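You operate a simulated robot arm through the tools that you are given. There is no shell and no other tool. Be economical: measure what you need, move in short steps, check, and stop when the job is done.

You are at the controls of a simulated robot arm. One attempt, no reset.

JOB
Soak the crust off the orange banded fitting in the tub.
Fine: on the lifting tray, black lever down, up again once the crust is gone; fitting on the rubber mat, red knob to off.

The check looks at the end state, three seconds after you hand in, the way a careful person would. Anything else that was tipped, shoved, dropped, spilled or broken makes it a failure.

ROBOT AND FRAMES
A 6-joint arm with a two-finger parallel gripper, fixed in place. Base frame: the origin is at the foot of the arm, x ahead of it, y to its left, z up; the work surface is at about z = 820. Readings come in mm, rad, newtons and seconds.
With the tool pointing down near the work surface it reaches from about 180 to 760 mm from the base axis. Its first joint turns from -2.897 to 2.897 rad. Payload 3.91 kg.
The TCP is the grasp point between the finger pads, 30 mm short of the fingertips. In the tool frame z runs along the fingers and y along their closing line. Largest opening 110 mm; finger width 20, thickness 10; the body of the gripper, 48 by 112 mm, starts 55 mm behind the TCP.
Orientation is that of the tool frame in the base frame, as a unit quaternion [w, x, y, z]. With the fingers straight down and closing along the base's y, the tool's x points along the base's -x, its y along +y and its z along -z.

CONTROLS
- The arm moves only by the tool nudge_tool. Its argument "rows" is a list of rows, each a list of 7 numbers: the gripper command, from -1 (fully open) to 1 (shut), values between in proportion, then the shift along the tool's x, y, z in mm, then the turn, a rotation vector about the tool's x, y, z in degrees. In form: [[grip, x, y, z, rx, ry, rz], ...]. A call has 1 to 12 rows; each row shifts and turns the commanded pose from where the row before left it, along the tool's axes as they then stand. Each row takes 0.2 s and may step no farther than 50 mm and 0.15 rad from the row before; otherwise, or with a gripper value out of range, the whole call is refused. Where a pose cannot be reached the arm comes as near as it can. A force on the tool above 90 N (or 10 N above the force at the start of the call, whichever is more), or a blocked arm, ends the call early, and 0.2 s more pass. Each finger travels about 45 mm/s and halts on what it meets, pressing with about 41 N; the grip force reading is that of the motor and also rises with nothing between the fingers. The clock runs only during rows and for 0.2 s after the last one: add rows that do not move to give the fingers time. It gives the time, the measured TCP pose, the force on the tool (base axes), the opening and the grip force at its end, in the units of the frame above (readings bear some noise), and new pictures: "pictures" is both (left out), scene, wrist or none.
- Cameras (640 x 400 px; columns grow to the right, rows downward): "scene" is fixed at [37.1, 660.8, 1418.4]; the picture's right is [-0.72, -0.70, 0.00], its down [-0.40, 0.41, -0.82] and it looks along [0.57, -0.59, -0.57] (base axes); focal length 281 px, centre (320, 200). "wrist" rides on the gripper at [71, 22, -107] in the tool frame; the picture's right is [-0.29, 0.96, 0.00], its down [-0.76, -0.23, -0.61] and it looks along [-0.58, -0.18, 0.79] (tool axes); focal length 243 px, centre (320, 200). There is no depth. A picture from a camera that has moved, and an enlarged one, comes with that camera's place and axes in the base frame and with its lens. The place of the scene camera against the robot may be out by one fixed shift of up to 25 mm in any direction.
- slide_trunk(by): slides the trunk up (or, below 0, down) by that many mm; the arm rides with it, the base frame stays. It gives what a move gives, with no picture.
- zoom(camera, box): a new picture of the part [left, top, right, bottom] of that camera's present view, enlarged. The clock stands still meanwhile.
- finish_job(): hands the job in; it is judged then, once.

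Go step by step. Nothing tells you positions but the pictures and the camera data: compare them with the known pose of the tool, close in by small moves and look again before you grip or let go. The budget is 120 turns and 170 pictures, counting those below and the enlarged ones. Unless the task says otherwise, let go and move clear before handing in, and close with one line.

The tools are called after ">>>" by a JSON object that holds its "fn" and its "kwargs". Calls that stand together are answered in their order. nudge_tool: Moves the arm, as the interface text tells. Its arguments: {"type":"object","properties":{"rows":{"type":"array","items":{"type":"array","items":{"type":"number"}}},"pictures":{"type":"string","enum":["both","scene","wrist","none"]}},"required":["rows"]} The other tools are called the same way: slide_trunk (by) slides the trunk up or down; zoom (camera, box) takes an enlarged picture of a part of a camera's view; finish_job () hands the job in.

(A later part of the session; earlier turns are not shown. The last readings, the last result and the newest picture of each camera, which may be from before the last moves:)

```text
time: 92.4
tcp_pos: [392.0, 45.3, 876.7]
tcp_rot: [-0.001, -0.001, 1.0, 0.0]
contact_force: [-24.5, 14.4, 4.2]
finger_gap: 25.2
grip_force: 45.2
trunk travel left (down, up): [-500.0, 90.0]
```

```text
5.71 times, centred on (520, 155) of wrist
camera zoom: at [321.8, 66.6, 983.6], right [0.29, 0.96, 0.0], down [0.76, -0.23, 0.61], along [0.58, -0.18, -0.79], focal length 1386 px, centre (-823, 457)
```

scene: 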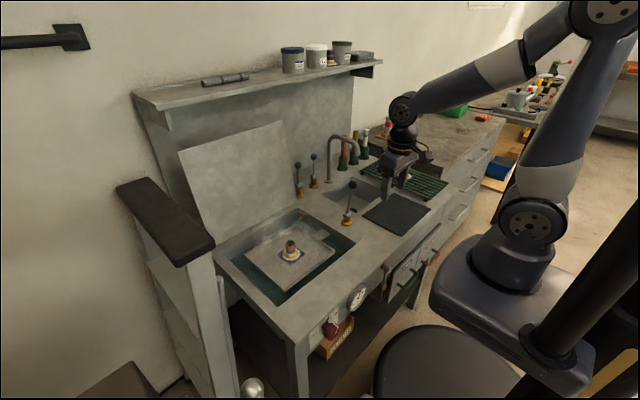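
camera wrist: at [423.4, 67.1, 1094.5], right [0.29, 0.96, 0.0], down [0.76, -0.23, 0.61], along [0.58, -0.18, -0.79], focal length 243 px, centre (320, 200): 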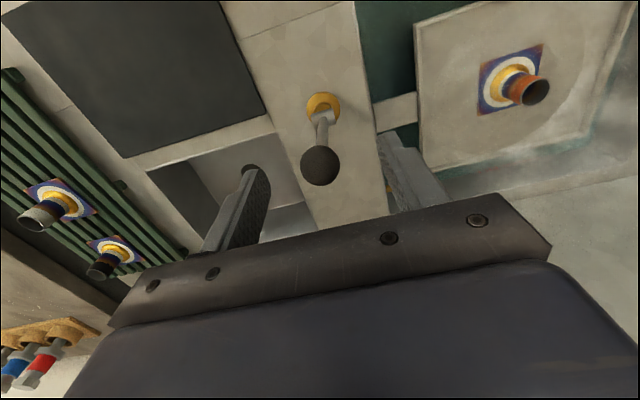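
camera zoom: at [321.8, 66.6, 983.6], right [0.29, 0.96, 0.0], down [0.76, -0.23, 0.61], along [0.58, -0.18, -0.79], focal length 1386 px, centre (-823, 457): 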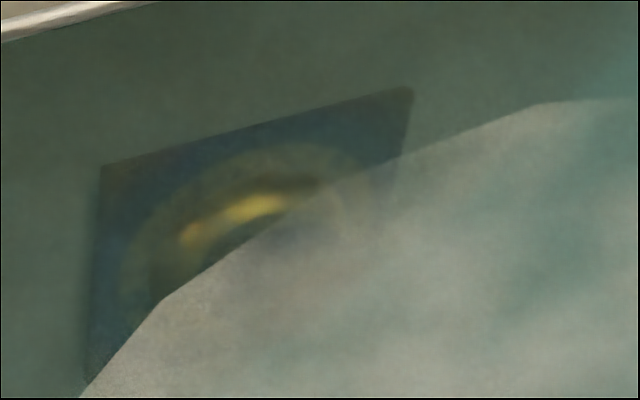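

>>> {"fn": "nudge_tool", "kwargs": {"rows": [[1, 0, 0, 0, 0, 0, 0], [1, 0, 0, 0, 0, 0, 0], [1, 0, 0, 0, 0, 0, 0], [1, 0, 0, 0, 0, 0, 0], [1, 0, 0, 0, 0, 0, 0], [1, 0, 0, 0, 0, 0, 0], [1, 0, 0, 0, 0, 0, 0], [1, 0, 0, 0, 0, 0, 0], [1, 0, 0, 0, 0, 0, 0], [1, 0, 0, 0, 0, 0, 0], [1, 0, 0, 0, 0, 0, 0], [1, 0, 0, 0, 0, 0, 0]], "pictures": "none"}}

>>> {"fn": "nudge_tool", "kwargs": {"rows": [[1, 0, 0, 0, 0, 0, 0], [1, 0, 0, 0, 0, 0, 0], [1, 0, 0, 0, 0, 0, 0], [1, 0, 0, 0, 0, 0, 0], [1, 0, 0, 0, 0, 0, 0], [1, 0, 0, 0, 0, 0, 0], [1, 0, 0, 0, 0, 0, 0], [1, 0, 0, 0, 0, 0, 0], [1, 0, 0, 0, 0, 0, 0], [1, 0, 0, 0, 0, 0, 0], [1, 0, 0, 0, 0, 0, 0], [1, 0, 0, 0, 0, 0, 0]], "pictures": "none"}}

>>> {"fn": "nudge_tool", "kwargs": {"rows": [[1, 0, 0, 0, 0, 0, 0], [1, 0, 0, 0, 0, 0, 0], [1, 0, 0, 0, 0, 0, 0], [1, 0, 0, 0, 0, 0, 0], [1, 0, 0, 0, 0, 0, 0], [1, 0, 0, 0, 0, 0, 0], [1, 0, 0, 0, 0, 0, 0], [1, 0, 0, 0, 0, 0, 0], [1, 0, 0, 0, 0, 0, 0], [1, 0, 0, 0, 0, 0, 0], [1, 0, 0, 0, 0, 0, 0], [1, 0, 0, 0, 0, 0, 0]], "pictures": "none"}}

>>> {"fn": "nudge_tool", "kwargs": {"rows": [[1, 0, 0, 0, 0, 0, 0], [1, 0, 0, 0, 0, 0, 0], [1, 0, 0, 0, 0, 0, 0], [1, 0, 0, 0, 0, 0, 0], [1, 0, 0, 0, 0, 0, 0], [1, 0, 0, 0, 0, 0, 0], [1, 0, 0, 0, 0, 0, 0], [1, 0, 0, 0, 0, 0, 0], [1, 0, 0, 0, 0, 0, 0], [1, 0, 0, 0, 0, 0, 0], [1, 0, 0, 0, 0, 0, 0], [1, 0, 0, 0, 0, 0, 0]], "pictures": "none"}}

>>> {"fn": "nudge_tool", "kwargs": {"rows": [[1, -1, 0, -8, 0, 0, 0], [1, -1.5, 0, -8, 0, 0, 0], [1, -4, 0, -9, 0, 0, 0], [1, -4.5, 0, -9, 0, 0, 0], [1, -5, 0, -9, 0, 0, 0], [1, -5, 0, -8, 0, 0, 0], [1, -5, 0, -8, 0, 0, 0], [1, 0, 0, 0, 0, 0, 0]], "pictures": "none"}}

>>> {"fn": "nudge_tool", "kwargs": {"rows": [[1, -6, 0, -6, 0, 0, 0], [1, -7, 0, -5.5, 0, 0, 0], [1, -7.5, 0, -4.5, 0, 0, 0], [1, -8, 0, -4, 0, 0, 0], [1, -8, 0, -3.5, 0, 0, 0], [1, -8, 0, -3.5, 0, 0, 0], [1, -8, 0, -2.5, 0, 0, 0], [1, -8, 0, -2, 0, 0, 0], [1, -8, 0, -1, 0, 0, 0], [1, 0, 0, 0, 0, 0, 0]], "pictures": "none"}}

>>> {"fn": "zoom", "kwargs": {"camera": "wrist", "box": [440, 20, 600, 140]}}

>>> {"fn": "zoom", "kwargs": {"camera": "scene", "box": [240, 170, 400, 290]}}

```text
time: 95.0
tcp_pos: [392.2, 45.1, 877.6]
tcp_rot: [0.0, 0.0, 1.0, 0.0]
contact_force: [-23.2, 14.7, 3.8]
finger_gap: 25.4
grip_force: 45.4
trunk travel left (down, up): [-500.0, 90.0]
```

```text
time: 97.6
tcp_pos: [392.4, 45.6, 877.6]
tcp_rot: [-0.001, 0.0, 1.0, -0.001]
contact_force: [-23.7, 14.0, 4.0]
finger_gap: 25.6
grip_force: 44.7
trunk travel left (down, up): [-500.0, 90.0]
```

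```text
time: 100.2
tcp_pos: [393.2, 44.8, 876.5]
tcp_rot: [0.0, 0.0, 1.0, 0.0]
contact_force: [-22.4, 13.7, 3.5]
finger_gap: 25.2
grip_force: 45.5
trunk travel left (down, up): [-500.0, 90.0]
```

```text
time: 102.8
tcp_pos: [393.4, 44.3, 876.9]
tcp_rot: [0.0, 0.0, 1.0, -0.002]
contact_force: [-22.8, 13.3, 3.8]
finger_gap: 25.1
grip_force: 45.1
trunk travel left (down, up): [-500.0, 90.0]
```

```text
time: 104.6
tcp_pos: [421.5, 45.9, 934.1]
tcp_rot: [-0.001, 0.0, 1.0, -0.001]
contact_force: [7.2, 12.1, -25.1]
finger_gap: 25.2
grip_force: 44.9
trunk travel left (down, up): [-500.0, 90.0]
```

```text
time: 106.8
tcp_pos: [487.5, 45.4, 968.3]
tcp_rot: [0.0, 0.001, 1.0, 0.0]
contact_force: [-17.0, 9.8, 18.0]
finger_gap: 25.4
grip_force: 45.1
trunk travel left (down, up): [-500.0, 90.0]
```

```text
3.33 times, centred on (520, 80) of wrist
camera zoom: at [416.4, 66.4, 1075.5], right [0.29, 0.96, 0.0], down [0.76, -0.23, 0.61], along [0.58, -0.18, -0.79], focal length 809 px, centre (-347, 600)
```

zoom: 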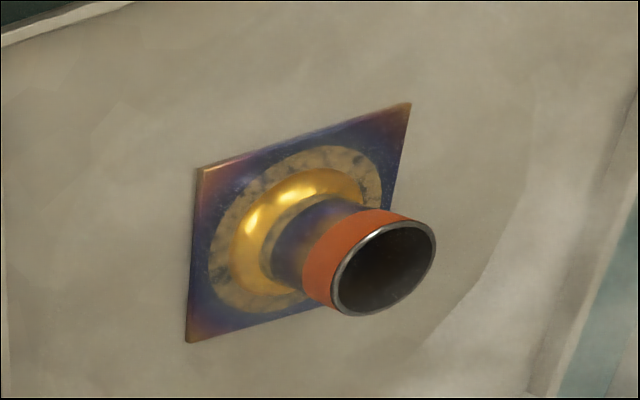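

```text
3.33 times, centred on (320, 230) of scene
camera zoom: at [37.1, 660.8, 1418.4], right [-0.72, -0.7, 0.0], down [-0.4, 0.41, -0.82], along [0.57, -0.59, -0.57], focal length 938 px, centre (320, 100)
```

zoom: 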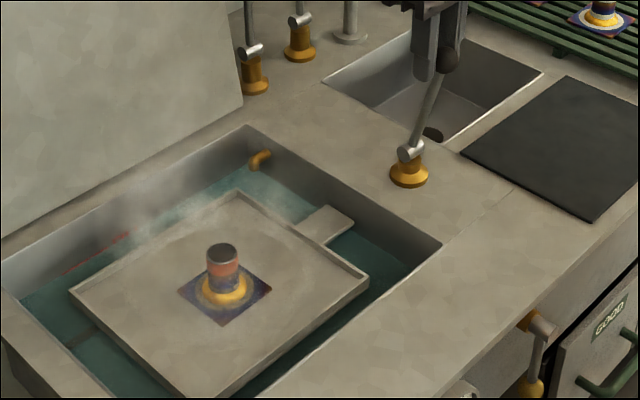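

The ring looks identical after 30 more seconds, so the white crust is gone and what remains is the bare metal's mottled finish. Now I'll push the lever fully up to vertical.

>>> {"fn": "nudge_tool", "kwargs": {"rows": [[1, -7, 0, -3, 0, 0, 0], [1, -7, 0, -1, 0, 0, 0], [1, -6, 0, 0, 0, 0, 0], [1, 0, 0, 0, 0, 0, 0]], "pictures": "none"}}

>>> {"fn": "zoom", "kwargs": {"camera": "scene", "box": [240, 160, 400, 280]}}

```text
time: 107.8
tcp_pos: [511.6, 42.6, 972.0]
tcp_rot: [0.001, 0.001, 1.0, -0.001]
contact_force: [-0.1, 1.0, -0.4]
finger_gap: 0.1
grip_force: 36.9
trunk travel left (down, up): [-500.0, 90.0]
```

```text
3.33 times, centred on (320, 220) of scene
camera zoom: at [37.1, 660.8, 1418.4], right [-0.72, -0.7, 0.0], down [-0.4, 0.41, -0.82], along [0.57, -0.59, -0.57], focal length 938 px, centre (320, 133)
```

zoom: 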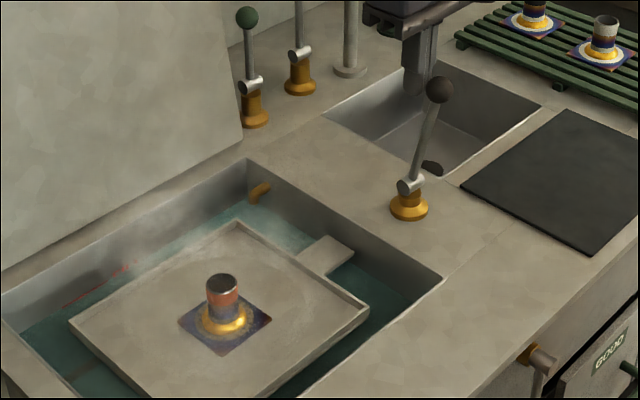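

The ball slipped out near the end. I'll go over it and push from the front with closed fingers.

>>> {"fn": "nudge_tool", "kwargs": {"rows": [[1, 0, 0, -45, 0, 0, 0], [1, 0, 0, -20, 0, 0, 0], [1, 45, 2, 0, 0, 0, 0], [1, 30, 0, 0, 0, 0, 0], [1, 0, 0, 40, 0, 0, 0], [1, 0, 0, 27, 0, 0, 0], [1, 0, 0, 0, 0, 0, 0]], "pictures": "wrist"}}

>>> {"fn": "zoom", "kwargs": {"camera": "scene", "box": [310, 150, 410, 230]}}

```text
time: 109.4
tcp_pos: [433.8, 45.8, 968.9]
tcp_rot: [0.0, 0.0, 1.0, 0.001]
contact_force: [-0.5, 0.2, -0.2]
finger_gap: 0.0
grip_force: 37.5
trunk travel left (down, up): [-500.0, 90.0]
camera wrist: at [362.1, 67.8, 1074.5], right [0.29, 0.96, 0.0], down [0.76, -0.23, 0.61], along [0.58, -0.18, -0.79], focal length 243 px, centre (320, 200)
```

wrist: 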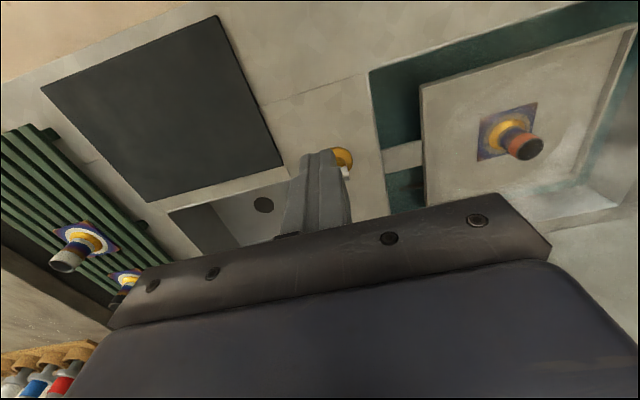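

```text
5.00 times, centred on (360, 190) of scene
camera zoom: at [37.1, 660.8, 1418.4], right [-0.72, -0.7, 0.0], down [-0.4, 0.41, -0.82], along [0.57, -0.59, -0.57], focal length 1407 px, centre (120, 250)
```

zoom: 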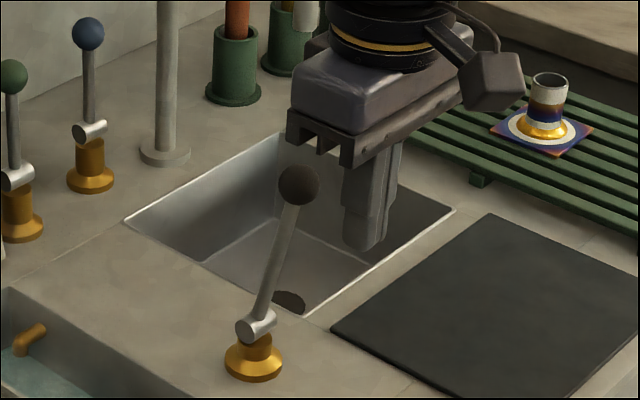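

>>> {"fn": "nudge_tool", "kwargs": {"rows": [[1, -15, 0, 0, 0, 0, 0], [1, -12, 0, 0, 0, 0, 0], [1, -8, 0, 0, 0, 0, 0], [1, -6, 0, 0, 0, 0, 0], [1, -5, 0, 0, 0, 0, 0], [1, 0, 0, 0, 0, 0, 0]], "pictures": "none"}}

>>> {"fn": "zoom", "kwargs": {"camera": "scene", "box": [310, 150, 410, 230]}}

```text
time: 110.8
tcp_pos: [478.5, 47.0, 969.4]
tcp_rot: [0.0, 0.0, 1.0, 0.0]
contact_force: [-6.7, 1.3, 2.4]
finger_gap: 0.0
grip_force: 38.2
trunk travel left (down, up): [-500.0, 90.0]
```

```text
5.00 times, centred on (360, 190) of scene
camera zoom: at [37.1, 660.8, 1418.4], right [-0.72, -0.7, 0.0], down [-0.4, 0.41, -0.82], along [0.57, -0.59, -0.57], focal length 1407 px, centre (120, 250)
```

zoom: 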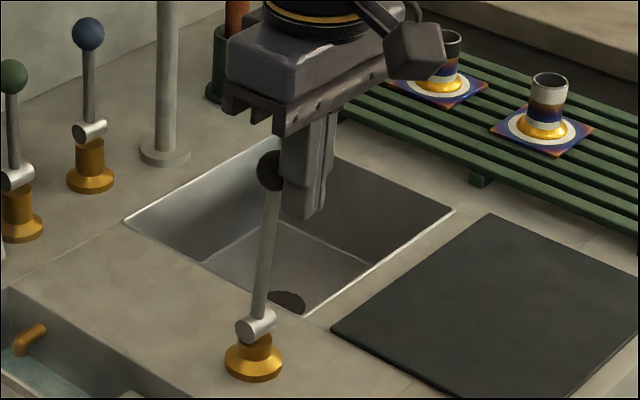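

>>> {"fn": "nudge_tool", "kwargs": {"rows": [[1, -5, 0, 0, 0, 0, 0], [1, -3, 0, 0, 0, 0, 0], [1, 0, 0, 0, 0, 0, 0]], "pictures": "none"}}

>>> {"fn": "zoom", "kwargs": {"camera": "scene", "box": [310, 150, 410, 230]}}

```text
time: 111.6
tcp_pos: [487.1, 45.7, 970.7]
tcp_rot: [0.001, 0.0, 1.0, 0.0]
contact_force: [-11.5, 0.1, 4.3]
finger_gap: 0.0
grip_force: 37.8
trunk travel left (down, up): [-500.0, 90.0]
```

```text
5.00 times, centred on (360, 190) of scene
camera zoom: at [37.1, 660.8, 1418.4], right [-0.72, -0.7, 0.0], down [-0.4, 0.41, -0.82], along [0.57, -0.59, -0.57], focal length 1407 px, centre (120, 250)
```

zoom: 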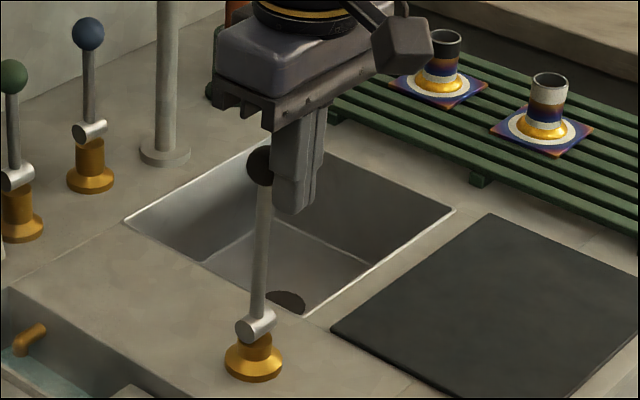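

The lever is at its original upright position. I'll back off, rise and check it stays.

>>> {"fn": "nudge_tool", "kwargs": {"rows": [[1, 20, 0, 0, 0, 0, 0], [1, 40, 0, 0, 0, 0, 0], [0.5, 0, 0, -45, 0, 0, 0], [0, 0, 0, -45, 0, 0, 0], [-0.3, 0, 0, 0, 0, 0, 0], [-0.3, 0, 0, 0, 0, 0, 0], [-0.3, 0, 0, 0, 0, 0, 0]], "pictures": "scene"}}

>>> {"fn": "zoom", "kwargs": {"camera": "scene", "box": [240, 160, 400, 280]}}

>>> {"fn": "zoom", "kwargs": {"camera": "scene", "box": [284, 235, 308, 265]}}

```text
time: 113.2
tcp_pos: [426.7, 44.4, 1059.3]
tcp_rot: [0.001, 0.0, 1.0, 0.0]
contact_force: [-0.2, -0.5, -0.4]
finger_gap: 71.4
grip_force: 0.0
trunk travel left (down, up): [-500.0, 90.0]
```

scene: 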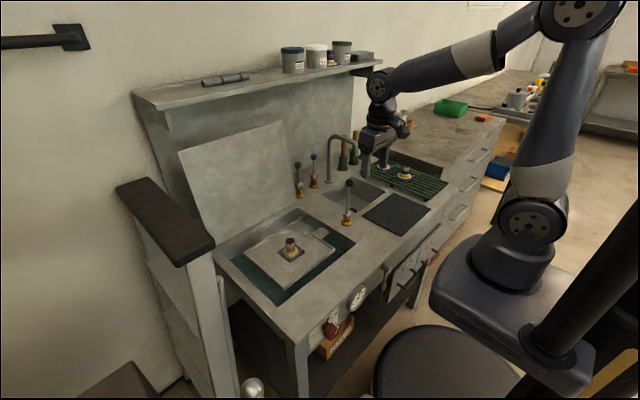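

```text
3.33 times, centred on (320, 220) of scene
camera zoom: at [37.1, 660.8, 1418.4], right [-0.72, -0.7, 0.0], down [-0.4, 0.41, -0.82], along [0.57, -0.59, -0.57], focal length 938 px, centre (320, 133)
```

zoom: 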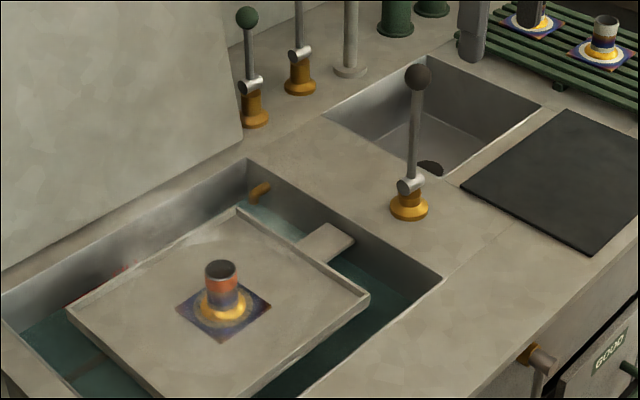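

```text
13.33 times, centred on (296, 250) of scene
camera zoom: at [37.1, 660.8, 1418.4], right [-0.72, -0.7, 0.0], down [-0.4, 0.41, -0.82], along [0.57, -0.59, -0.57], focal length 3752 px, centre (640, -467)
```

zoom: 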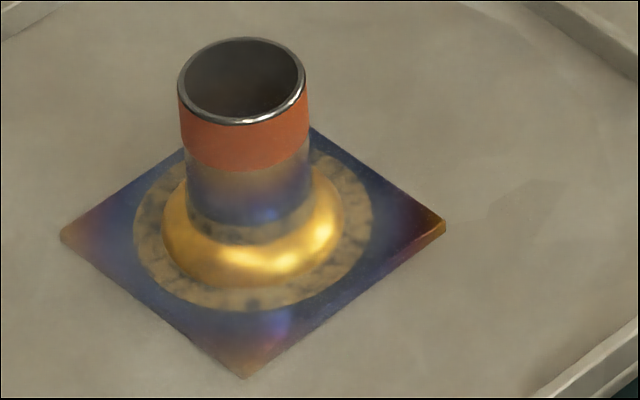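

The lever stays upright and the tray is up. Now back over the fitting to pick it up.

>>> {"fn": "nudge_tool", "kwargs": {"rows": [[-0.3, 0, 45, 0, 0, 0, 0], [-0.3, 0, 45, 0, 0, 0, 0], [-0.3, -20, 43, 0, 0, 0, 0], [-0.3, -24, 43, 0, 0, 0, 0], [-0.3, -24, 42, 0, 0, 0, 0], [-0.3, -24, 0, 40, 0, 0, 0], [-0.3, -24, 0, 40, 0, 0, 0], [-0.3, 0, 0, 45, 0, 0, 0], [-0.3, 0, 0, 25, 0, 0, 0], [-0.3, 0, 0, 0, 0, 0, 0]], "pictures": "wrist"}}

>>> {"fn": "zoom", "kwargs": {"camera": "scene", "box": [250, 190, 350, 270]}}

```text
time: 115.4
tcp_pos: [545.6, 261.4, 908.8]
tcp_rot: [0.0, 0.0, 1.0, 0.0]
contact_force: [0.2, -0.3, -0.5]
finger_gap: 71.5
grip_force: 0.1
trunk travel left (down, up): [-500.0, 90.0]
camera wrist: at [473.8, 283.7, 1015.0], right [0.29, 0.96, 0.0], down [0.76, -0.23, 0.61], along [0.58, -0.18, -0.79], focal length 243 px, centre (320, 200)
```

wrist: 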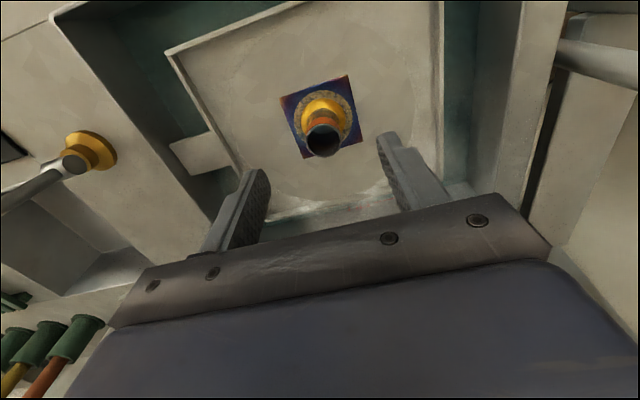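

```text
5.00 times, centred on (300, 230) of scene
camera zoom: at [37.1, 660.8, 1418.4], right [-0.72, -0.7, 0.0], down [-0.4, 0.41, -0.82], along [0.57, -0.59, -0.57], focal length 1407 px, centre (420, 50)
```

zoom: 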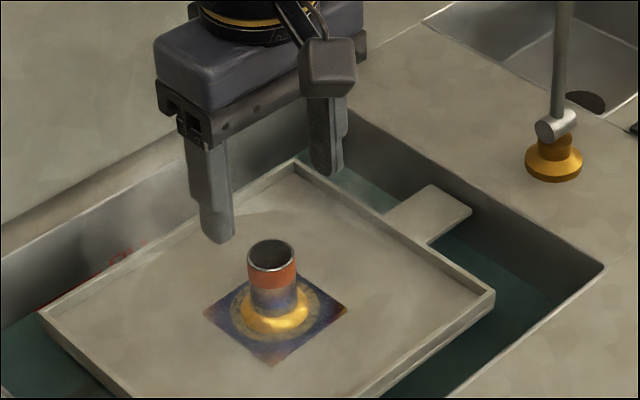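

>>> {"fn": "nudge_tool", "kwargs": {"rows": [[-0.3, 0, 1.5, 30, 0, 0, 0], [-0.3, 0, 0, 28, 0, 0, 0], [-0.3, 0, 0, 0, 0, 0, 0], [0.4, 0, 0, 0, 0, 0, 0], [0.4, 0, 0, 0, 0, 0, 0], [0.4, 0, 0, 0, 0, 0, 0], [1, 0, 0, 0, 0, 0, 0], [1, 0, 0, 0, 0, 0, 0], [1, 0, 0, 0, 0, 0, 0]], "pictures": "none"}}

>>> {"fn": "zoom", "kwargs": {"camera": "scene", "box": [250, 190, 350, 270]}}

```text
time: 117.4
tcp_pos: [546.3, 264.9, 850.1]
tcp_rot: [0.0, 0.0, 1.0, 0.0]
contact_force: [-0.5, 0.4, -0.5]
finger_gap: 27.7
grip_force: 40.8
trunk travel left (down, up): [-500.0, 90.0]
```

```text
5.00 times, centred on (300, 230) of scene
camera zoom: at [37.1, 660.8, 1418.4], right [-0.72, -0.7, 0.0], down [-0.4, 0.41, -0.82], along [0.57, -0.59, -0.57], focal length 1407 px, centre (420, 50)
```

zoom: 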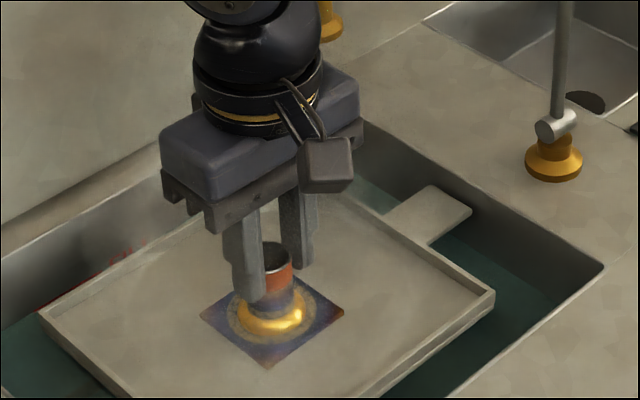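

Gripped. I'll lift, then retreat in x.

>>> {"fn": "nudge_tool", "kwargs": {"rows": [[1, 0, 0, -15, 0, 0, 0], [1, 0, 0, -35, 0, 0, 0], [1, 0, 0, -40, 0, 0, 0], [1, 0, 0, -40, 0, 0, 0], [1, 0, 0, -40, 0, 0, 0], [1, 0, 0, -40, 0, 0, 0], [1, 45, 0, 0, 0, 0, 0], [1, 45, 0, 0, 0, 0, 0], [1, 45, 0, 0, 0, 0, 0], [1, 0, 0, 0, 0, 0, 0]], "pictures": "none"}}

>>> {"fn": "nudge_tool", "kwargs": {"rows": [[1, 0, -48, 0, 0, 0, 0], [1, 0, -48, 0, 0, 0, 0], [1, 0, -48, 0, 0, 0, 0], [1, 0, -48, 0, 0, 0, 0], [1, 0, -48, 0, 0, 0, 0], [1, 0, -48, 0, 0, 0, 0], [1, 0, -48, 0, 0, 0, 0], [1, 0, -48, 0, 0, 0, 0], [1, 0, 0, 0, 0, 0, 0]]}}

```text
time: 119.6
tcp_pos: [409.5, 265.4, 1063.3]
tcp_rot: [0.001, 0.0, 1.0, 0.0]
contact_force: [-0.1, 0.1, -1.5]
finger_gap: 27.4
grip_force: 40.8
trunk travel left (down, up): [-500.0, 90.0]
```

```text
time: 121.6
tcp_pos: [410.3, -117.8, 1060.8]
tcp_rot: [0.0, 0.0, 1.0, 0.0]
contact_force: [0.6, 0.6, -1.5]
finger_gap: 27.2
grip_force: 40.6
trunk travel left (down, up): [-500.0, 90.0]
camera wrist: at [340.2, -97.4, 1167.0], right [0.29, 0.96, 0.0], down [0.76, -0.23, 0.61], along [0.58, -0.18, -0.79], focal length 243 px, centre (320, 200)
```

scene: 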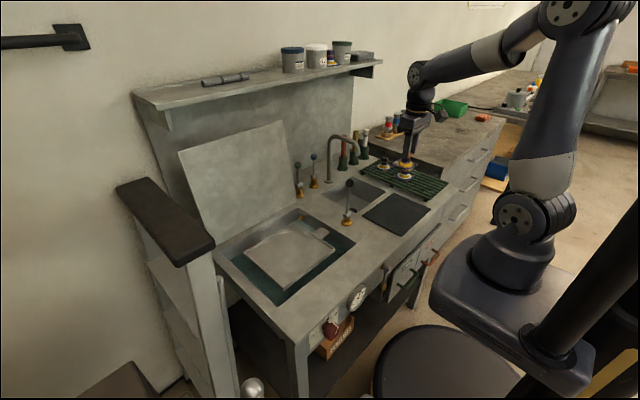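
wrist: 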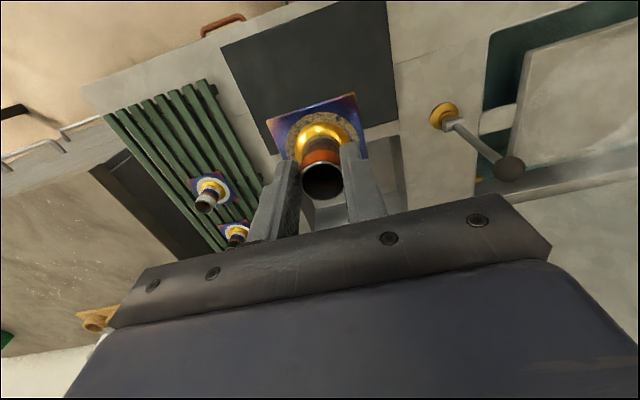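

The mat is centred at about (411,-125). I'll descend over it.

>>> {"fn": "nudge_tool", "kwargs": {"rows": [[1, 0, -7, 40, 0, 0, 0], [1, 0, 0, 45, 0, 0, 0], [1, 0, 0, 45, 0, 0, 0], [1, 0, 0, 30, 0, 0, 0], [1, 0, 0, 10, 0, 0, 0], [1, 0, 0, 0, 0, 0, 0]], "pictures": "none"}}

>>> {"fn": "zoom", "kwargs": {"camera": "scene", "box": [350, 150, 450, 230]}}

```text
time: 123.0
tcp_pos: [412.0, -124.6, 890.8]
tcp_rot: [0.0, 0.0, 1.0, 0.001]
contact_force: [-0.7, -0.3, -1.4]
finger_gap: 27.7
grip_force: 40.5
trunk travel left (down, up): [-500.0, 90.0]
```

```text
5.00 times, centred on (400, 190) of scene
camera zoom: at [37.1, 660.8, 1418.4], right [-0.72, -0.7, 0.0], down [-0.4, 0.41, -0.82], along [0.57, -0.59, -0.57], focal length 1407 px, centre (-80, 250)
```

zoom: 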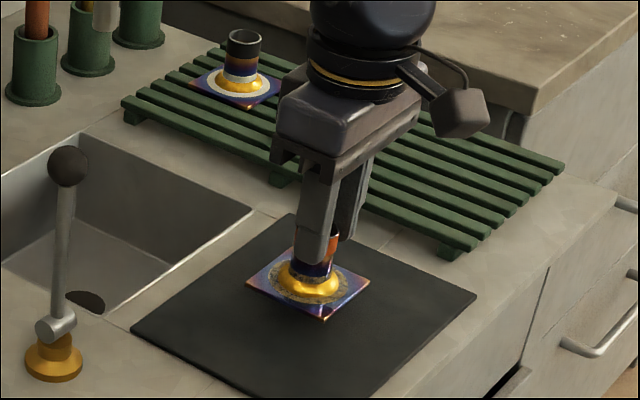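

>>> {"fn": "nudge_tool", "kwargs": {"rows": [[1, 0, 0, 4, 0, 0, 0], [1, 0, 0, 2, 0, 0, 0], [1, 0, 0, 0, 0, 0, 0]], "pictures": "none"}}

>>> {"fn": "nudge_tool", "kwargs": {"rows": [[1, 0, 0, 3, 0, 0, 0], [1, 0, 0, 0, 0, 0, 0]], "pictures": "none"}}

>>> {"fn": "nudge_tool", "kwargs": {"rows": [[1, 0, 0, 2, 0, 0, 0], [1, 0, 0, 0, 0, 0, 0]], "pictures": "none"}}

>>> {"fn": "zoom", "kwargs": {"camera": "scene", "box": [370, 180, 420, 220]}}

```text
time: 123.8
tcp_pos: [409.7, -125.2, 884.9]
tcp_rot: [0.0, 0.0, 1.0, 0.0]
contact_force: [0.6, 0.0, -1.5]
finger_gap: 27.3
grip_force: 40.7
trunk travel left (down, up): [-500.0, 90.0]
```

```text
time: 124.4
tcp_pos: [410.4, -123.6, 882.2]
tcp_rot: [0.0, 0.0, 1.0, -0.001]
contact_force: [-0.3, 0.2, -0.6]
finger_gap: 27.3
grip_force: 40.8
trunk travel left (down, up): [-500.0, 90.0]
```

```text
time: 125.0
tcp_pos: [407.9, -125.4, 880.4]
tcp_rot: [-0.001, 0.001, 1.0, 0.0]
contact_force: [0.0, 0.2, -0.3]
finger_gap: 27.5
grip_force: 41.5
trunk travel left (down, up): [-500.0, 90.0]
```

```text
10.00 times, centred on (395, 200) of scene
camera zoom: at [37.1, 660.8, 1418.4], right [-0.72, -0.7, 0.0], down [-0.4, 0.41, -0.82], along [0.57, -0.59, -0.57], focal length 2814 px, centre (-430, 200)
```

zoom: 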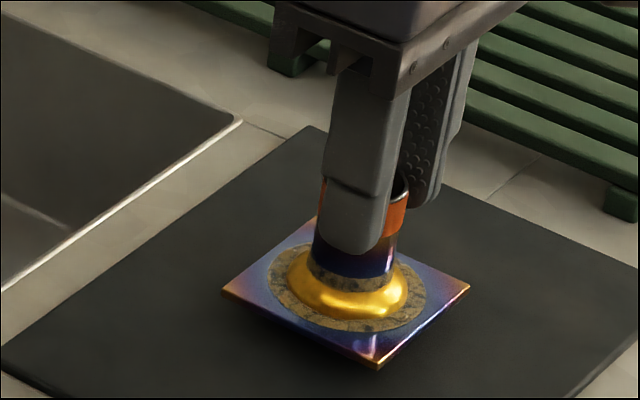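

>>> {"fn": "nudge_tool", "kwargs": {"rows": [[1, 0, 0, 2, 0, 0, 0], [1, 0, 0, 0, 0, 0, 0]], "pictures": "none"}}

>>> {"fn": "nudge_tool", "kwargs": {"rows": [[1, 0, 0, 2, 0, 0, 0], [1, 0, 0, 0, 0, 0, 0]], "pictures": "none"}}

>>> {"fn": "zoom", "kwargs": {"camera": "scene", "box": [370, 180, 420, 220]}}

```text
time: 125.6
tcp_pos: [409.8, -125.5, 877.9]
tcp_rot: [0.0, 0.0, 1.0, 0.0]
contact_force: [-0.5, -0.3, -1.9]
finger_gap: 27.3
grip_force: 40.3
trunk travel left (down, up): [-500.0, 90.0]
```

```text
time: 126.2
tcp_pos: [409.4, -124.7, 876.4]
tcp_rot: [0.0, 0.0, 1.0, 0.0]
contact_force: [0.4, -0.3, -2.5]
finger_gap: 27.8
grip_force: 41.1
trunk travel left (down, up): [-500.0, 90.0]
```

```text
10.00 times, centred on (395, 200) of scene
camera zoom: at [37.1, 660.8, 1418.4], right [-0.72, -0.7, 0.0], down [-0.4, 0.41, -0.82], along [0.57, -0.59, -0.57], focal length 2814 px, centre (-430, 200)
```

zoom: 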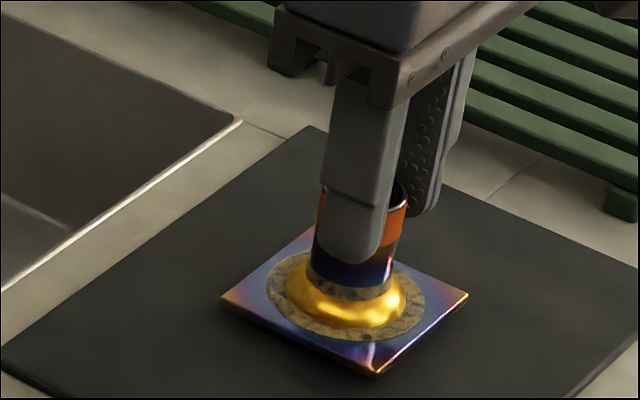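

Still a small gap shadow; I'll continue down gently.

>>> {"fn": "nudge_tool", "kwargs": {"rows": [[1, 0, 0, 1.5, 0, 0, 0], [1, 0, 0, 0, 0, 0, 0]], "pictures": "none"}}

>>> {"fn": "nudge_tool", "kwargs": {"rows": [[1, 0, 0, 1.5, 0, 0, 0], [1, 0, 0, 0, 0, 0, 0]], "pictures": "none"}}

>>> {"fn": "zoom", "kwargs": {"camera": "scene", "box": [370, 180, 420, 220]}}

```text
time: 126.8
tcp_pos: [409.6, -126.5, 873.8]
tcp_rot: [0.0, -0.001, 1.0, -0.001]
contact_force: [0.1, -0.3, -1.4]
finger_gap: 27.5
grip_force: 40.5
trunk travel left (down, up): [-500.0, 90.0]
```

```text
time: 127.4
tcp_pos: [410.3, -125.0, 873.5]
tcp_rot: [0.0, 0.0, 1.0, 0.0]
contact_force: [-0.3, 0.8, -1.6]
finger_gap: 27.4
grip_force: 41.1
trunk travel left (down, up): [-500.0, 90.0]
```

```text
10.00 times, centred on (395, 200) of scene
camera zoom: at [37.1, 660.8, 1418.4], right [-0.72, -0.7, 0.0], down [-0.4, 0.41, -0.82], along [0.57, -0.59, -0.57], focal length 2814 px, centre (-430, 200)
```

zoom: 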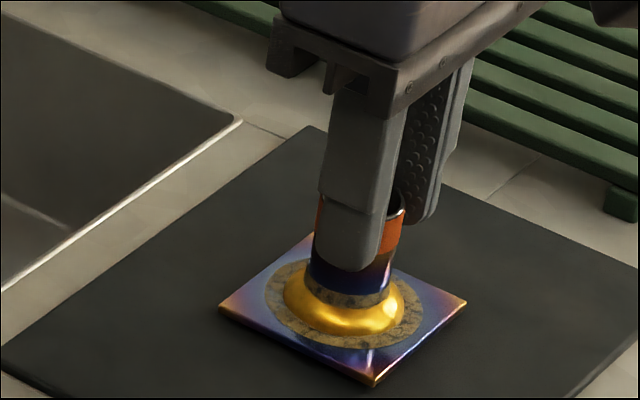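

>>> {"fn": "nudge_tool", "kwargs": {"rows": [[1, 0, 0, 1.5, 0, 0, 0], [1, 0, 0, 0, 0, 0, 0]], "pictures": "none"}}

>>> {"fn": "nudge_tool", "kwargs": {"rows": [[1, 0, 0, 1.5, 0, 0, 0], [1, 0, 0, 0, 0, 0, 0]], "pictures": "none"}}

>>> {"fn": "zoom", "kwargs": {"camera": "scene", "box": [370, 180, 420, 220]}}

```text
time: 128.0
tcp_pos: [410.2, -125.4, 871.9]
tcp_rot: [0.0, 0.0, 1.0, -0.001]
contact_force: [0.3, -0.3, -1.2]
finger_gap: 27.6
grip_force: 41.0
trunk travel left (down, up): [-500.0, 90.0]
```

```text
time: 128.6
tcp_pos: [410.1, -126.2, 869.4]
tcp_rot: [0.0, 0.0, 1.0, 0.0]
contact_force: [-0.3, 0.6, -1.2]
finger_gap: 27.4
grip_force: 40.8
trunk travel left (down, up): [-500.0, 90.0]
```

```text
10.00 times, centred on (395, 200) of scene
camera zoom: at [37.1, 660.8, 1418.4], right [-0.72, -0.7, 0.0], down [-0.4, 0.41, -0.82], along [0.57, -0.59, -0.57], focal length 2814 px, centre (-430, 200)
```

zoom: 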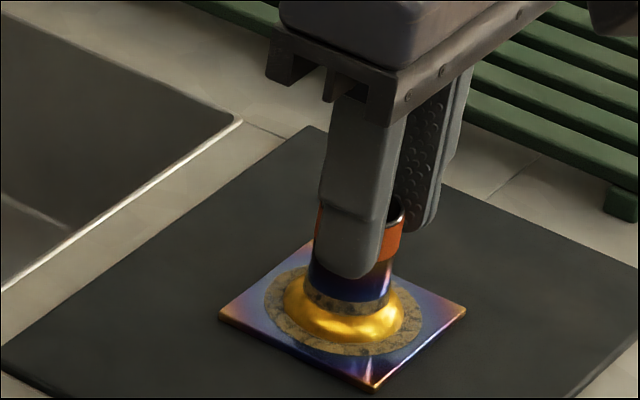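

>>> {"fn": "nudge_tool", "kwargs": {"rows": [[1, 0, 0, 1.5, 0, 0, 0], [1, 0, 0, 0, 0, 0, 0]], "pictures": "none"}}

>>> {"fn": "nudge_tool", "kwargs": {"rows": [[1, 0, 0, 1.5, 0, 0, 0], [1, 0, 0, 0, 0, 0, 0]], "pictures": "none"}}

>>> {"fn": "zoom", "kwargs": {"camera": "scene", "box": [370, 180, 420, 220]}}

```text
time: 129.2
tcp_pos: [409.4, -125.5, 870.4]
tcp_rot: [0.001, 0.0, 1.0, -0.001]
contact_force: [-3.2, 2.2, 25.1]
finger_gap: 27.6
grip_force: 40.8
trunk travel left (down, up): [-500.0, 90.0]
```

```text
time: 129.8
tcp_pos: [410.0, -126.0, 868.8]
tcp_rot: [0.003, 0.0, 1.0, -0.001]
contact_force: [-1.8, -1.4, 36.9]
finger_gap: 27.4
grip_force: 40.7
trunk travel left (down, up): [-500.0, 90.0]
```

```text
10.00 times, centred on (395, 200) of scene
camera zoom: at [37.1, 660.8, 1418.4], right [-0.72, -0.7, 0.0], down [-0.4, 0.41, -0.82], along [0.57, -0.59, -0.57], focal length 2814 px, centre (-430, 200)
```

zoom: 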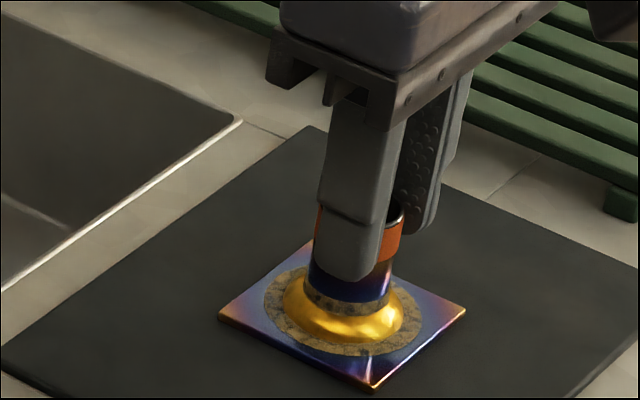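

Firm contact with the mat. I'll release (easing up 1.5 mm) and rise.

>>> {"fn": "nudge_tool", "kwargs": {"rows": [[1, 0, 0, -1.8, 0, 0, 0], [0.4, 0, 0, 0, 0, 0, 0], [0.2, 0, 0, 0, 0, 0, 0], [-0.3, 0, 0, 0, 0, 0, 0], [-0.3, 0, 0, 0, 0, 0, 0], [-0.3, 0, 0, 0, 0, 0, 0], [-0.3, 0, 0, -30, 0, 0, 0], [-0.3, 0, 0, -45, 0, 0, 0], [-0.3, 0, 0, -45, 0, 0, 0], [-0.3, 0, 0, 0, 0, 0, 0]], "pictures": "wrist"}}

>>> {"fn": "zoom", "kwargs": {"camera": "scene", "box": [370, 180, 420, 220]}}

>>> {"fn": "zoom", "kwargs": {"camera": "scene", "box": [310, 295, 360, 345]}}

```text
time: 132.0
tcp_pos: [408.4, -123.1, 989.2]
tcp_rot: [0.0, 0.0, 1.0, -0.001]
contact_force: [-0.9, -0.3, -0.2]
finger_gap: 71.5
grip_force: 0.1
trunk travel left (down, up): [-500.0, 90.0]
camera wrist: at [337.2, -101.9, 1095.7], right [0.29, 0.96, 0.0], down [0.76, -0.23, 0.61], along [0.58, -0.18, -0.79], focal length 243 px, centre (320, 200)
```

wrist: 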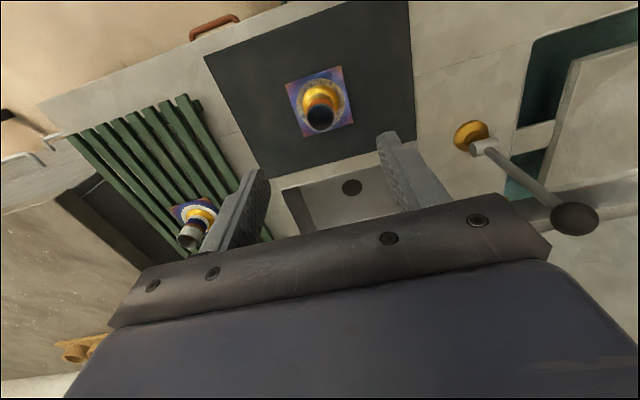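

```text
10.00 times, centred on (395, 200) of scene
camera zoom: at [37.1, 660.8, 1418.4], right [-0.72, -0.7, 0.0], down [-0.4, 0.41, -0.82], along [0.57, -0.59, -0.57], focal length 2814 px, centre (-430, 200)
```

zoom: 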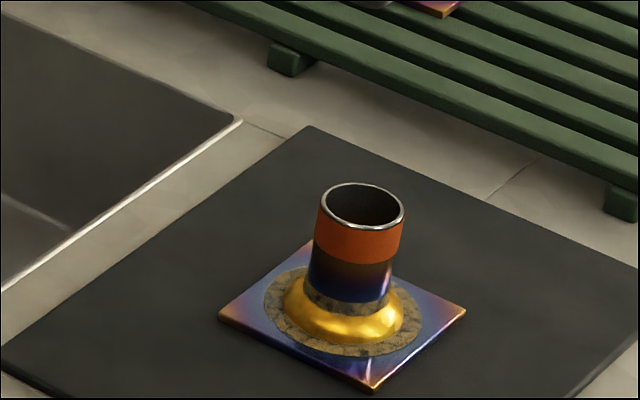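

```text
8.00 times, centred on (335, 320) of scene
camera zoom: at [37.1, 660.8, 1418.4], right [-0.72, -0.7, 0.0], down [-0.4, 0.41, -0.82], along [0.57, -0.59, -0.57], focal length 2251 px, centre (200, -760)
```

zoom: 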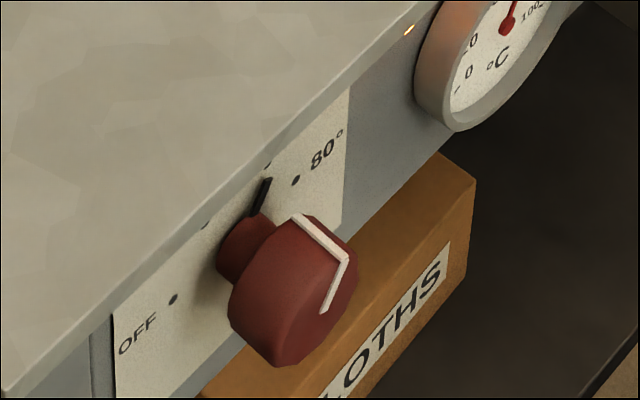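

The fitting is on the mat, upright. Next is the red knob, at about (285,360,772) on the front panel. I'll carry the arm over there and turn the tool horizontal toward +x.

>>> {"fn": "nudge_tool", "kwargs": {"rows": [[-0.3, 20, 0, -40, 0, 0, 0], [-0.3, 20, 0, -40, 0, 0, 0], [-0.3, 40, 28, 0, 0, 0, 0], [-0.3, 40, 28, 0, 0, 0, 0], [-0.3, 40, 28, 0, 0, 0, 0], [-0.3, 0, 48, 0, 0, 0, 0], [-0.3, 0, 48, 0, 0, 0, 0], [-0.3, 0, 48, 0, 0, 0, 0], [-0.3, 0, 48, 0, 0, 0, 0], [-0.3, 0, 48, 0, 0, 0, 0], [-0.3, 0, 48, 0, 0, 0, 0], [-0.3, 0, 48, 0, 0, 0, 0]], "pictures": "none"}}

>>> {"fn": "nudge_tool", "kwargs": {"rows": [[-0.3, 0, 40, 0, 0, 0, 0], [-0.3, 0, 0, 0, 0, -8.2, 0], [-0.3, 0, 0, 0, 0, -8.2, 0], [-0.3, 0, 0, 0, 0, -8.2, 0], [-0.3, 0, 0, 0, 0, -8.2, 0], [-0.3, 0, 0, 0, 0, -8.2, 0], [-0.3, 0, 0, 0, 0, 0, 0]]}}

```text
time: 134.6
tcp_pos: [248.6, 293.3, 1069.0]
tcp_rot: [0.0, 0.001, 1.0, -0.001]
contact_force: [0.5, 0.4, -0.2]
finger_gap: 71.6
grip_force: 0.0
trunk travel left (down, up): [-500.0, 90.0]
```

```text
time: 136.2
tcp_pos: [249.2, 334.9, 1068.3]
tcp_rot: [0.351, 0.001, 0.936, 0.0]
contact_force: [-0.5, -0.3, 0.3]
finger_gap: 71.7
grip_force: 0.0
trunk travel left (down, up): [-500.0, 90.0]
camera wrist: at [125.0, 356.4, 1102.1], right [0.22, 0.96, 0.19], down [0.17, -0.23, 0.96], along [0.96, -0.18, -0.22], focal length 243 px, centre (320, 200)
```

scene: 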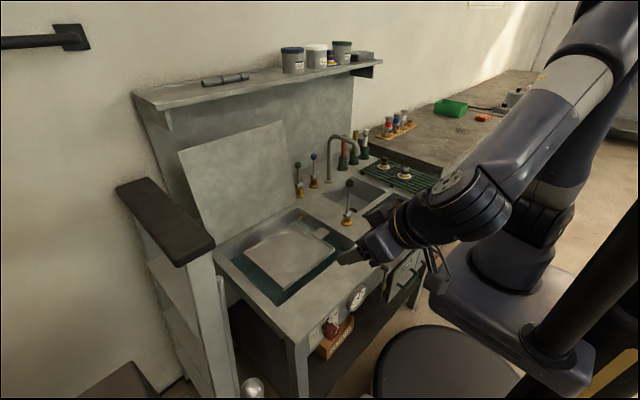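
wrist: 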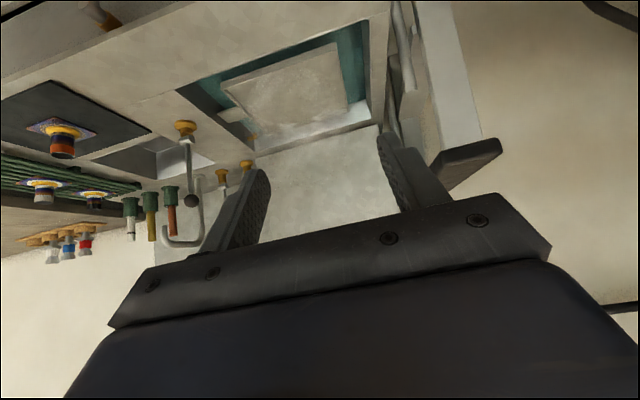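

>>> {"fn": "nudge_tool", "kwargs": {"rows": [[-0.3, 0, 0, 0, 0, -8.2, 0], [-0.3, 0, 0, 0, 0, -8.2, 0], [-0.3, 0, 0, 0, 0, -8.2, 0], [-0.3, 0, 0, 0, 0, -8.2, 0], [-0.3, 0, 0, 0, 0, -8.2, 0], [-0.3, 0, 0, 0, 0, -8, 0], [-0.3, 0, 0, -35, 0, 0, 0], [-0.3, 45, 0, 0, 0, 0, 0], [-0.3, 45, 0, 0, 0, 0, 0], [-0.3, 45, 0, 0, 0, 0, 0], [-0.3, 0, 0, 0, 0, 0, 0]]}}

```text
time: 138.6
tcp_pos: [214.9, 336.0, 933.3]
tcp_rot: [0.707, 0.0, 0.707, 0.001]
contact_force: [-0.5, -0.9, -0.4]
finger_gap: 71.3
grip_force: 0.1
trunk travel left (down, up): [-500.0, 90.0]
camera wrist: at [107.7, 357.9, 861.4], right [0.0, 0.96, 0.29], down [-0.61, -0.23, 0.76], along [0.79, -0.18, 0.58], focal length 243 px, centre (320, 200)
```

scene: 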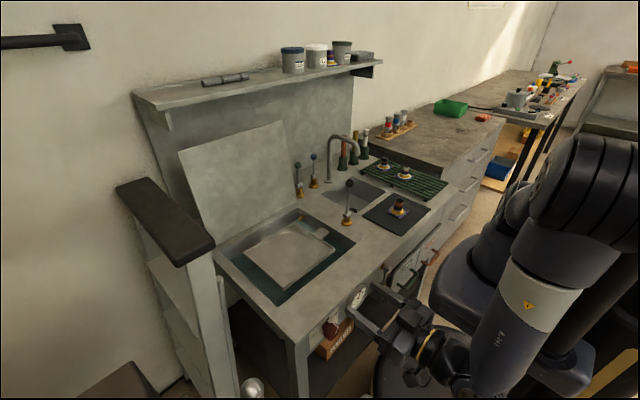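
wrist: 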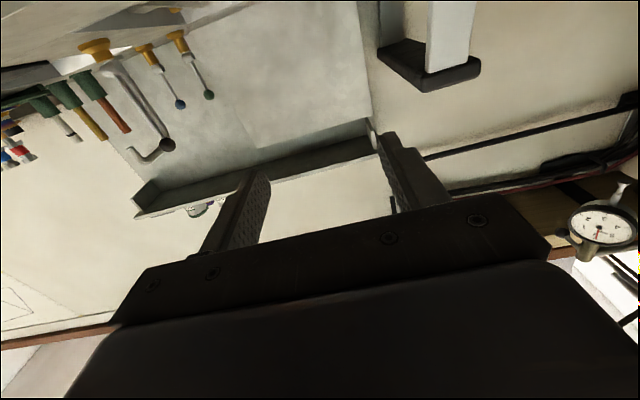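

>>> {"fn": "nudge_tool", "kwargs": {"rows": [[-0.3, 40, 5, 0, 0, 0, 0], [-0.3, 40, 10, 0, 0, 0, 0], [-0.3, 40, 10, 0, 0, 0, 0], [-0.3, 35, 0, 0, 0, 0, 0], [-0.3, 0, 0, 0, 0, 0, 0]]}}

>>> {"fn": "zoom", "kwargs": {"camera": "wrist", "box": [260, 40, 460, 190]}}

```text
time: 139.8
tcp_pos: [213.7, 369.6, 778.8]
tcp_rot: [0.707, -0.001, 0.707, -0.003]
contact_force: [-0.6, -0.5, 0.5]
finger_gap: 71.2
grip_force: 0.1
out of reach, approached as far as the arm can: row 3, 4
trunk travel left (down, up): [-500.0, 90.0]
camera wrist: at [107.0, 390.9, 708.0], right [0.0, 0.96, 0.28], down [-0.61, -0.22, 0.76], along [0.79, -0.18, 0.58], focal length 243 px, centre (320, 200)
```

scene: 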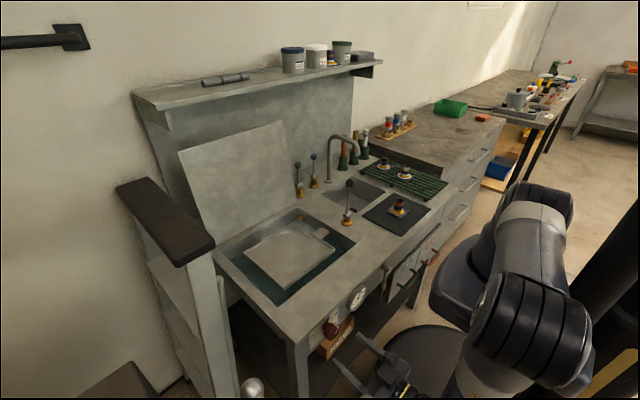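
wrist: 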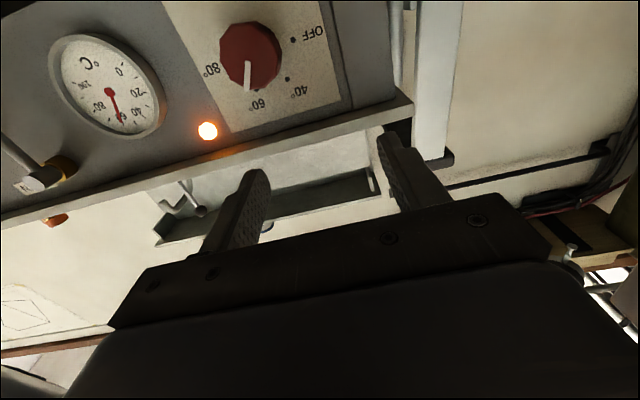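

```text
2.67 times, centred on (360, 115) of wrist
camera zoom: at [107.0, 390.9, 708.0], right [0.0, 0.96, 0.28], down [-0.61, -0.22, 0.76], along [0.79, -0.18, 0.58], focal length 647 px, centre (213, 427)
```

zoom: 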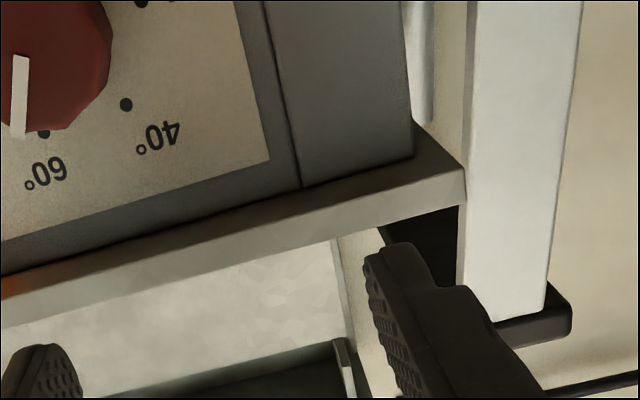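

The camera now sees the dial (inverted view): marks OFF, 40°, 60°, 80°, with the knob at 60°. Triangulating, the face is at about (308,334,717), so I'll lower the trunk 60 mm and shift in y, staying back from it.

>>> {"fn": "slide_trunk", "kwargs": {"by": -60}}

>>> {"fn": "nudge_tool", "kwargs": {"rows": [[-0.3, 0, -18, 0, 0, 0, 0], [-0.3, 0, -18, 0, 0, 0, 0], [-0.3, 0, 0, 0, 0, 0, 0]]}}

```text
time: 140.8
tcp_pos: [213.8, 368.6, 719.8]
tcp_rot: [0.707, 0.0, 0.707, -0.004]
contact_force: [0.3, 0.0, -0.7]
finger_gap: 71.7
grip_force: 0.0
trunk travel left (down, up): [-440.0, 150.0]
```

```text
time: 141.6
tcp_pos: [213.8, 370.0, 720.9]
tcp_rot: [0.707, -0.001, 0.707, -0.003]
contact_force: [-0.9, 0.1, -0.5]
finger_gap: 71.4
grip_force: 0.1
out of reach, approached as far as the arm can: row 1, 2
trunk travel left (down, up): [-440.0, 150.0]
camera wrist: at [107.0, 390.7, 648.3], right [0.0, 0.96, 0.28], down [-0.61, -0.22, 0.76], along [0.79, -0.18, 0.58], focal length 243 px, centre (320, 200)
```

scene: 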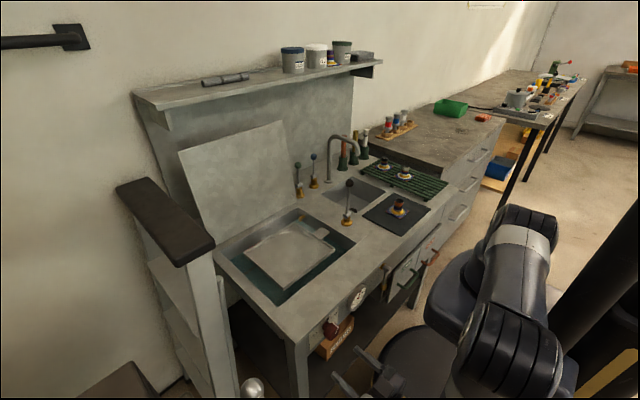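
wrist: 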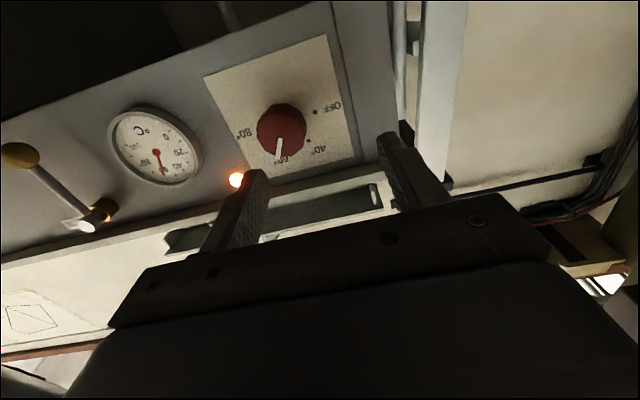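

The arm is at a limit in this fold. I'll raise the arm relative to the trunk and then lower the trunk by the same amount.

>>> {"fn": "nudge_tool", "kwargs": {"rows": [[-0.3, -40, 0, 0, 0, 0, 0], [-0.3, -40, 0, 0, 0, 0, 0], [-0.3, -40, 0, 0, 0, 0, 0], [-0.3, -40, 0, 0, 0, 0, 0], [-0.3, 0, 0, 0, 0, 0, 0]], "pictures": "none"}}

>>> {"fn": "slide_trunk", "kwargs": {"by": -160}}

>>> {"fn": "zoom", "kwargs": {"camera": "wrist", "box": [0, 0, 640, 400]}}

```text
time: 142.8
tcp_pos: [210.7, 371.5, 880.9]
tcp_rot: [0.707, 0.0, 0.707, -0.003]
contact_force: [-0.1, 0.1, -0.1]
finger_gap: 71.4
grip_force: 0.1
trunk travel left (down, up): [-440.0, 150.0]
```

```text
time: 144.6
tcp_pos: [211.0, 371.5, 718.9]
tcp_rot: [0.707, 0.0, 0.707, -0.003]
contact_force: [0.8, -0.3, 0.5]
finger_gap: 71.8
grip_force: 0.0
trunk travel left (down, up): [-280.0, 310.0]
```

```text
1.00 times, centred on (320, 200) of wrist
camera zoom: at [104.6, 392.8, 647.8], right [0.0, 0.96, 0.28], down [-0.61, -0.22, 0.76], along [0.79, -0.18, 0.58], focal length 243 px, centre (320, 200)
```

zoom: 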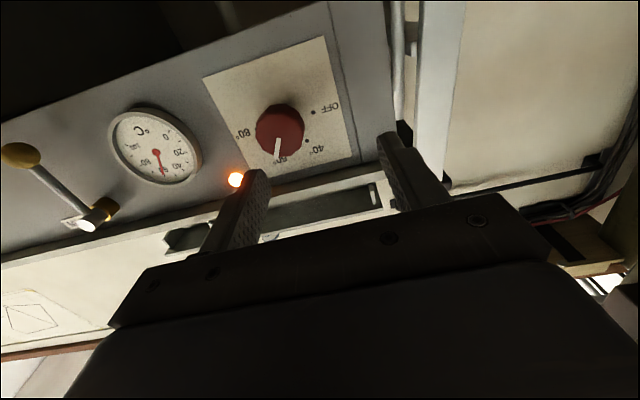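

Now shift y to the knob axis.

>>> {"fn": "nudge_tool", "kwargs": {"rows": [[-0.3, 0, -18, 0, 0, 0, 0], [-0.3, 3, -19, 0, 0, 0, 0], [-0.3, 0, 0, 15, 0, 0, 0], [-0.3, 0, 0, 0, 0, 0, 0]], "pictures": "wrist"}}

```text
time: 145.6
tcp_pos: [226.6, 335.2, 717.9]
tcp_rot: [0.707, -0.001, 0.707, -0.003]
contact_force: [-0.2, 0.3, -0.1]
finger_gap: 71.5
grip_force: 0.0
trunk travel left (down, up): [-280.0, 310.0]
camera wrist: at [120.0, 356.6, 645.1], right [0.0, 0.96, 0.28], down [-0.61, -0.22, 0.76], along [0.79, -0.18, 0.58], focal length 243 px, centre (320, 200)
```

wrist: 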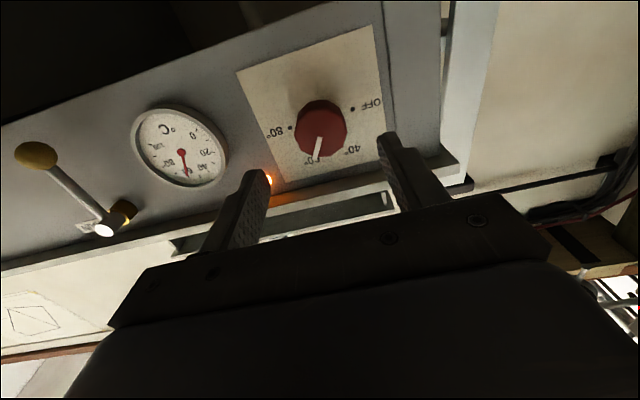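

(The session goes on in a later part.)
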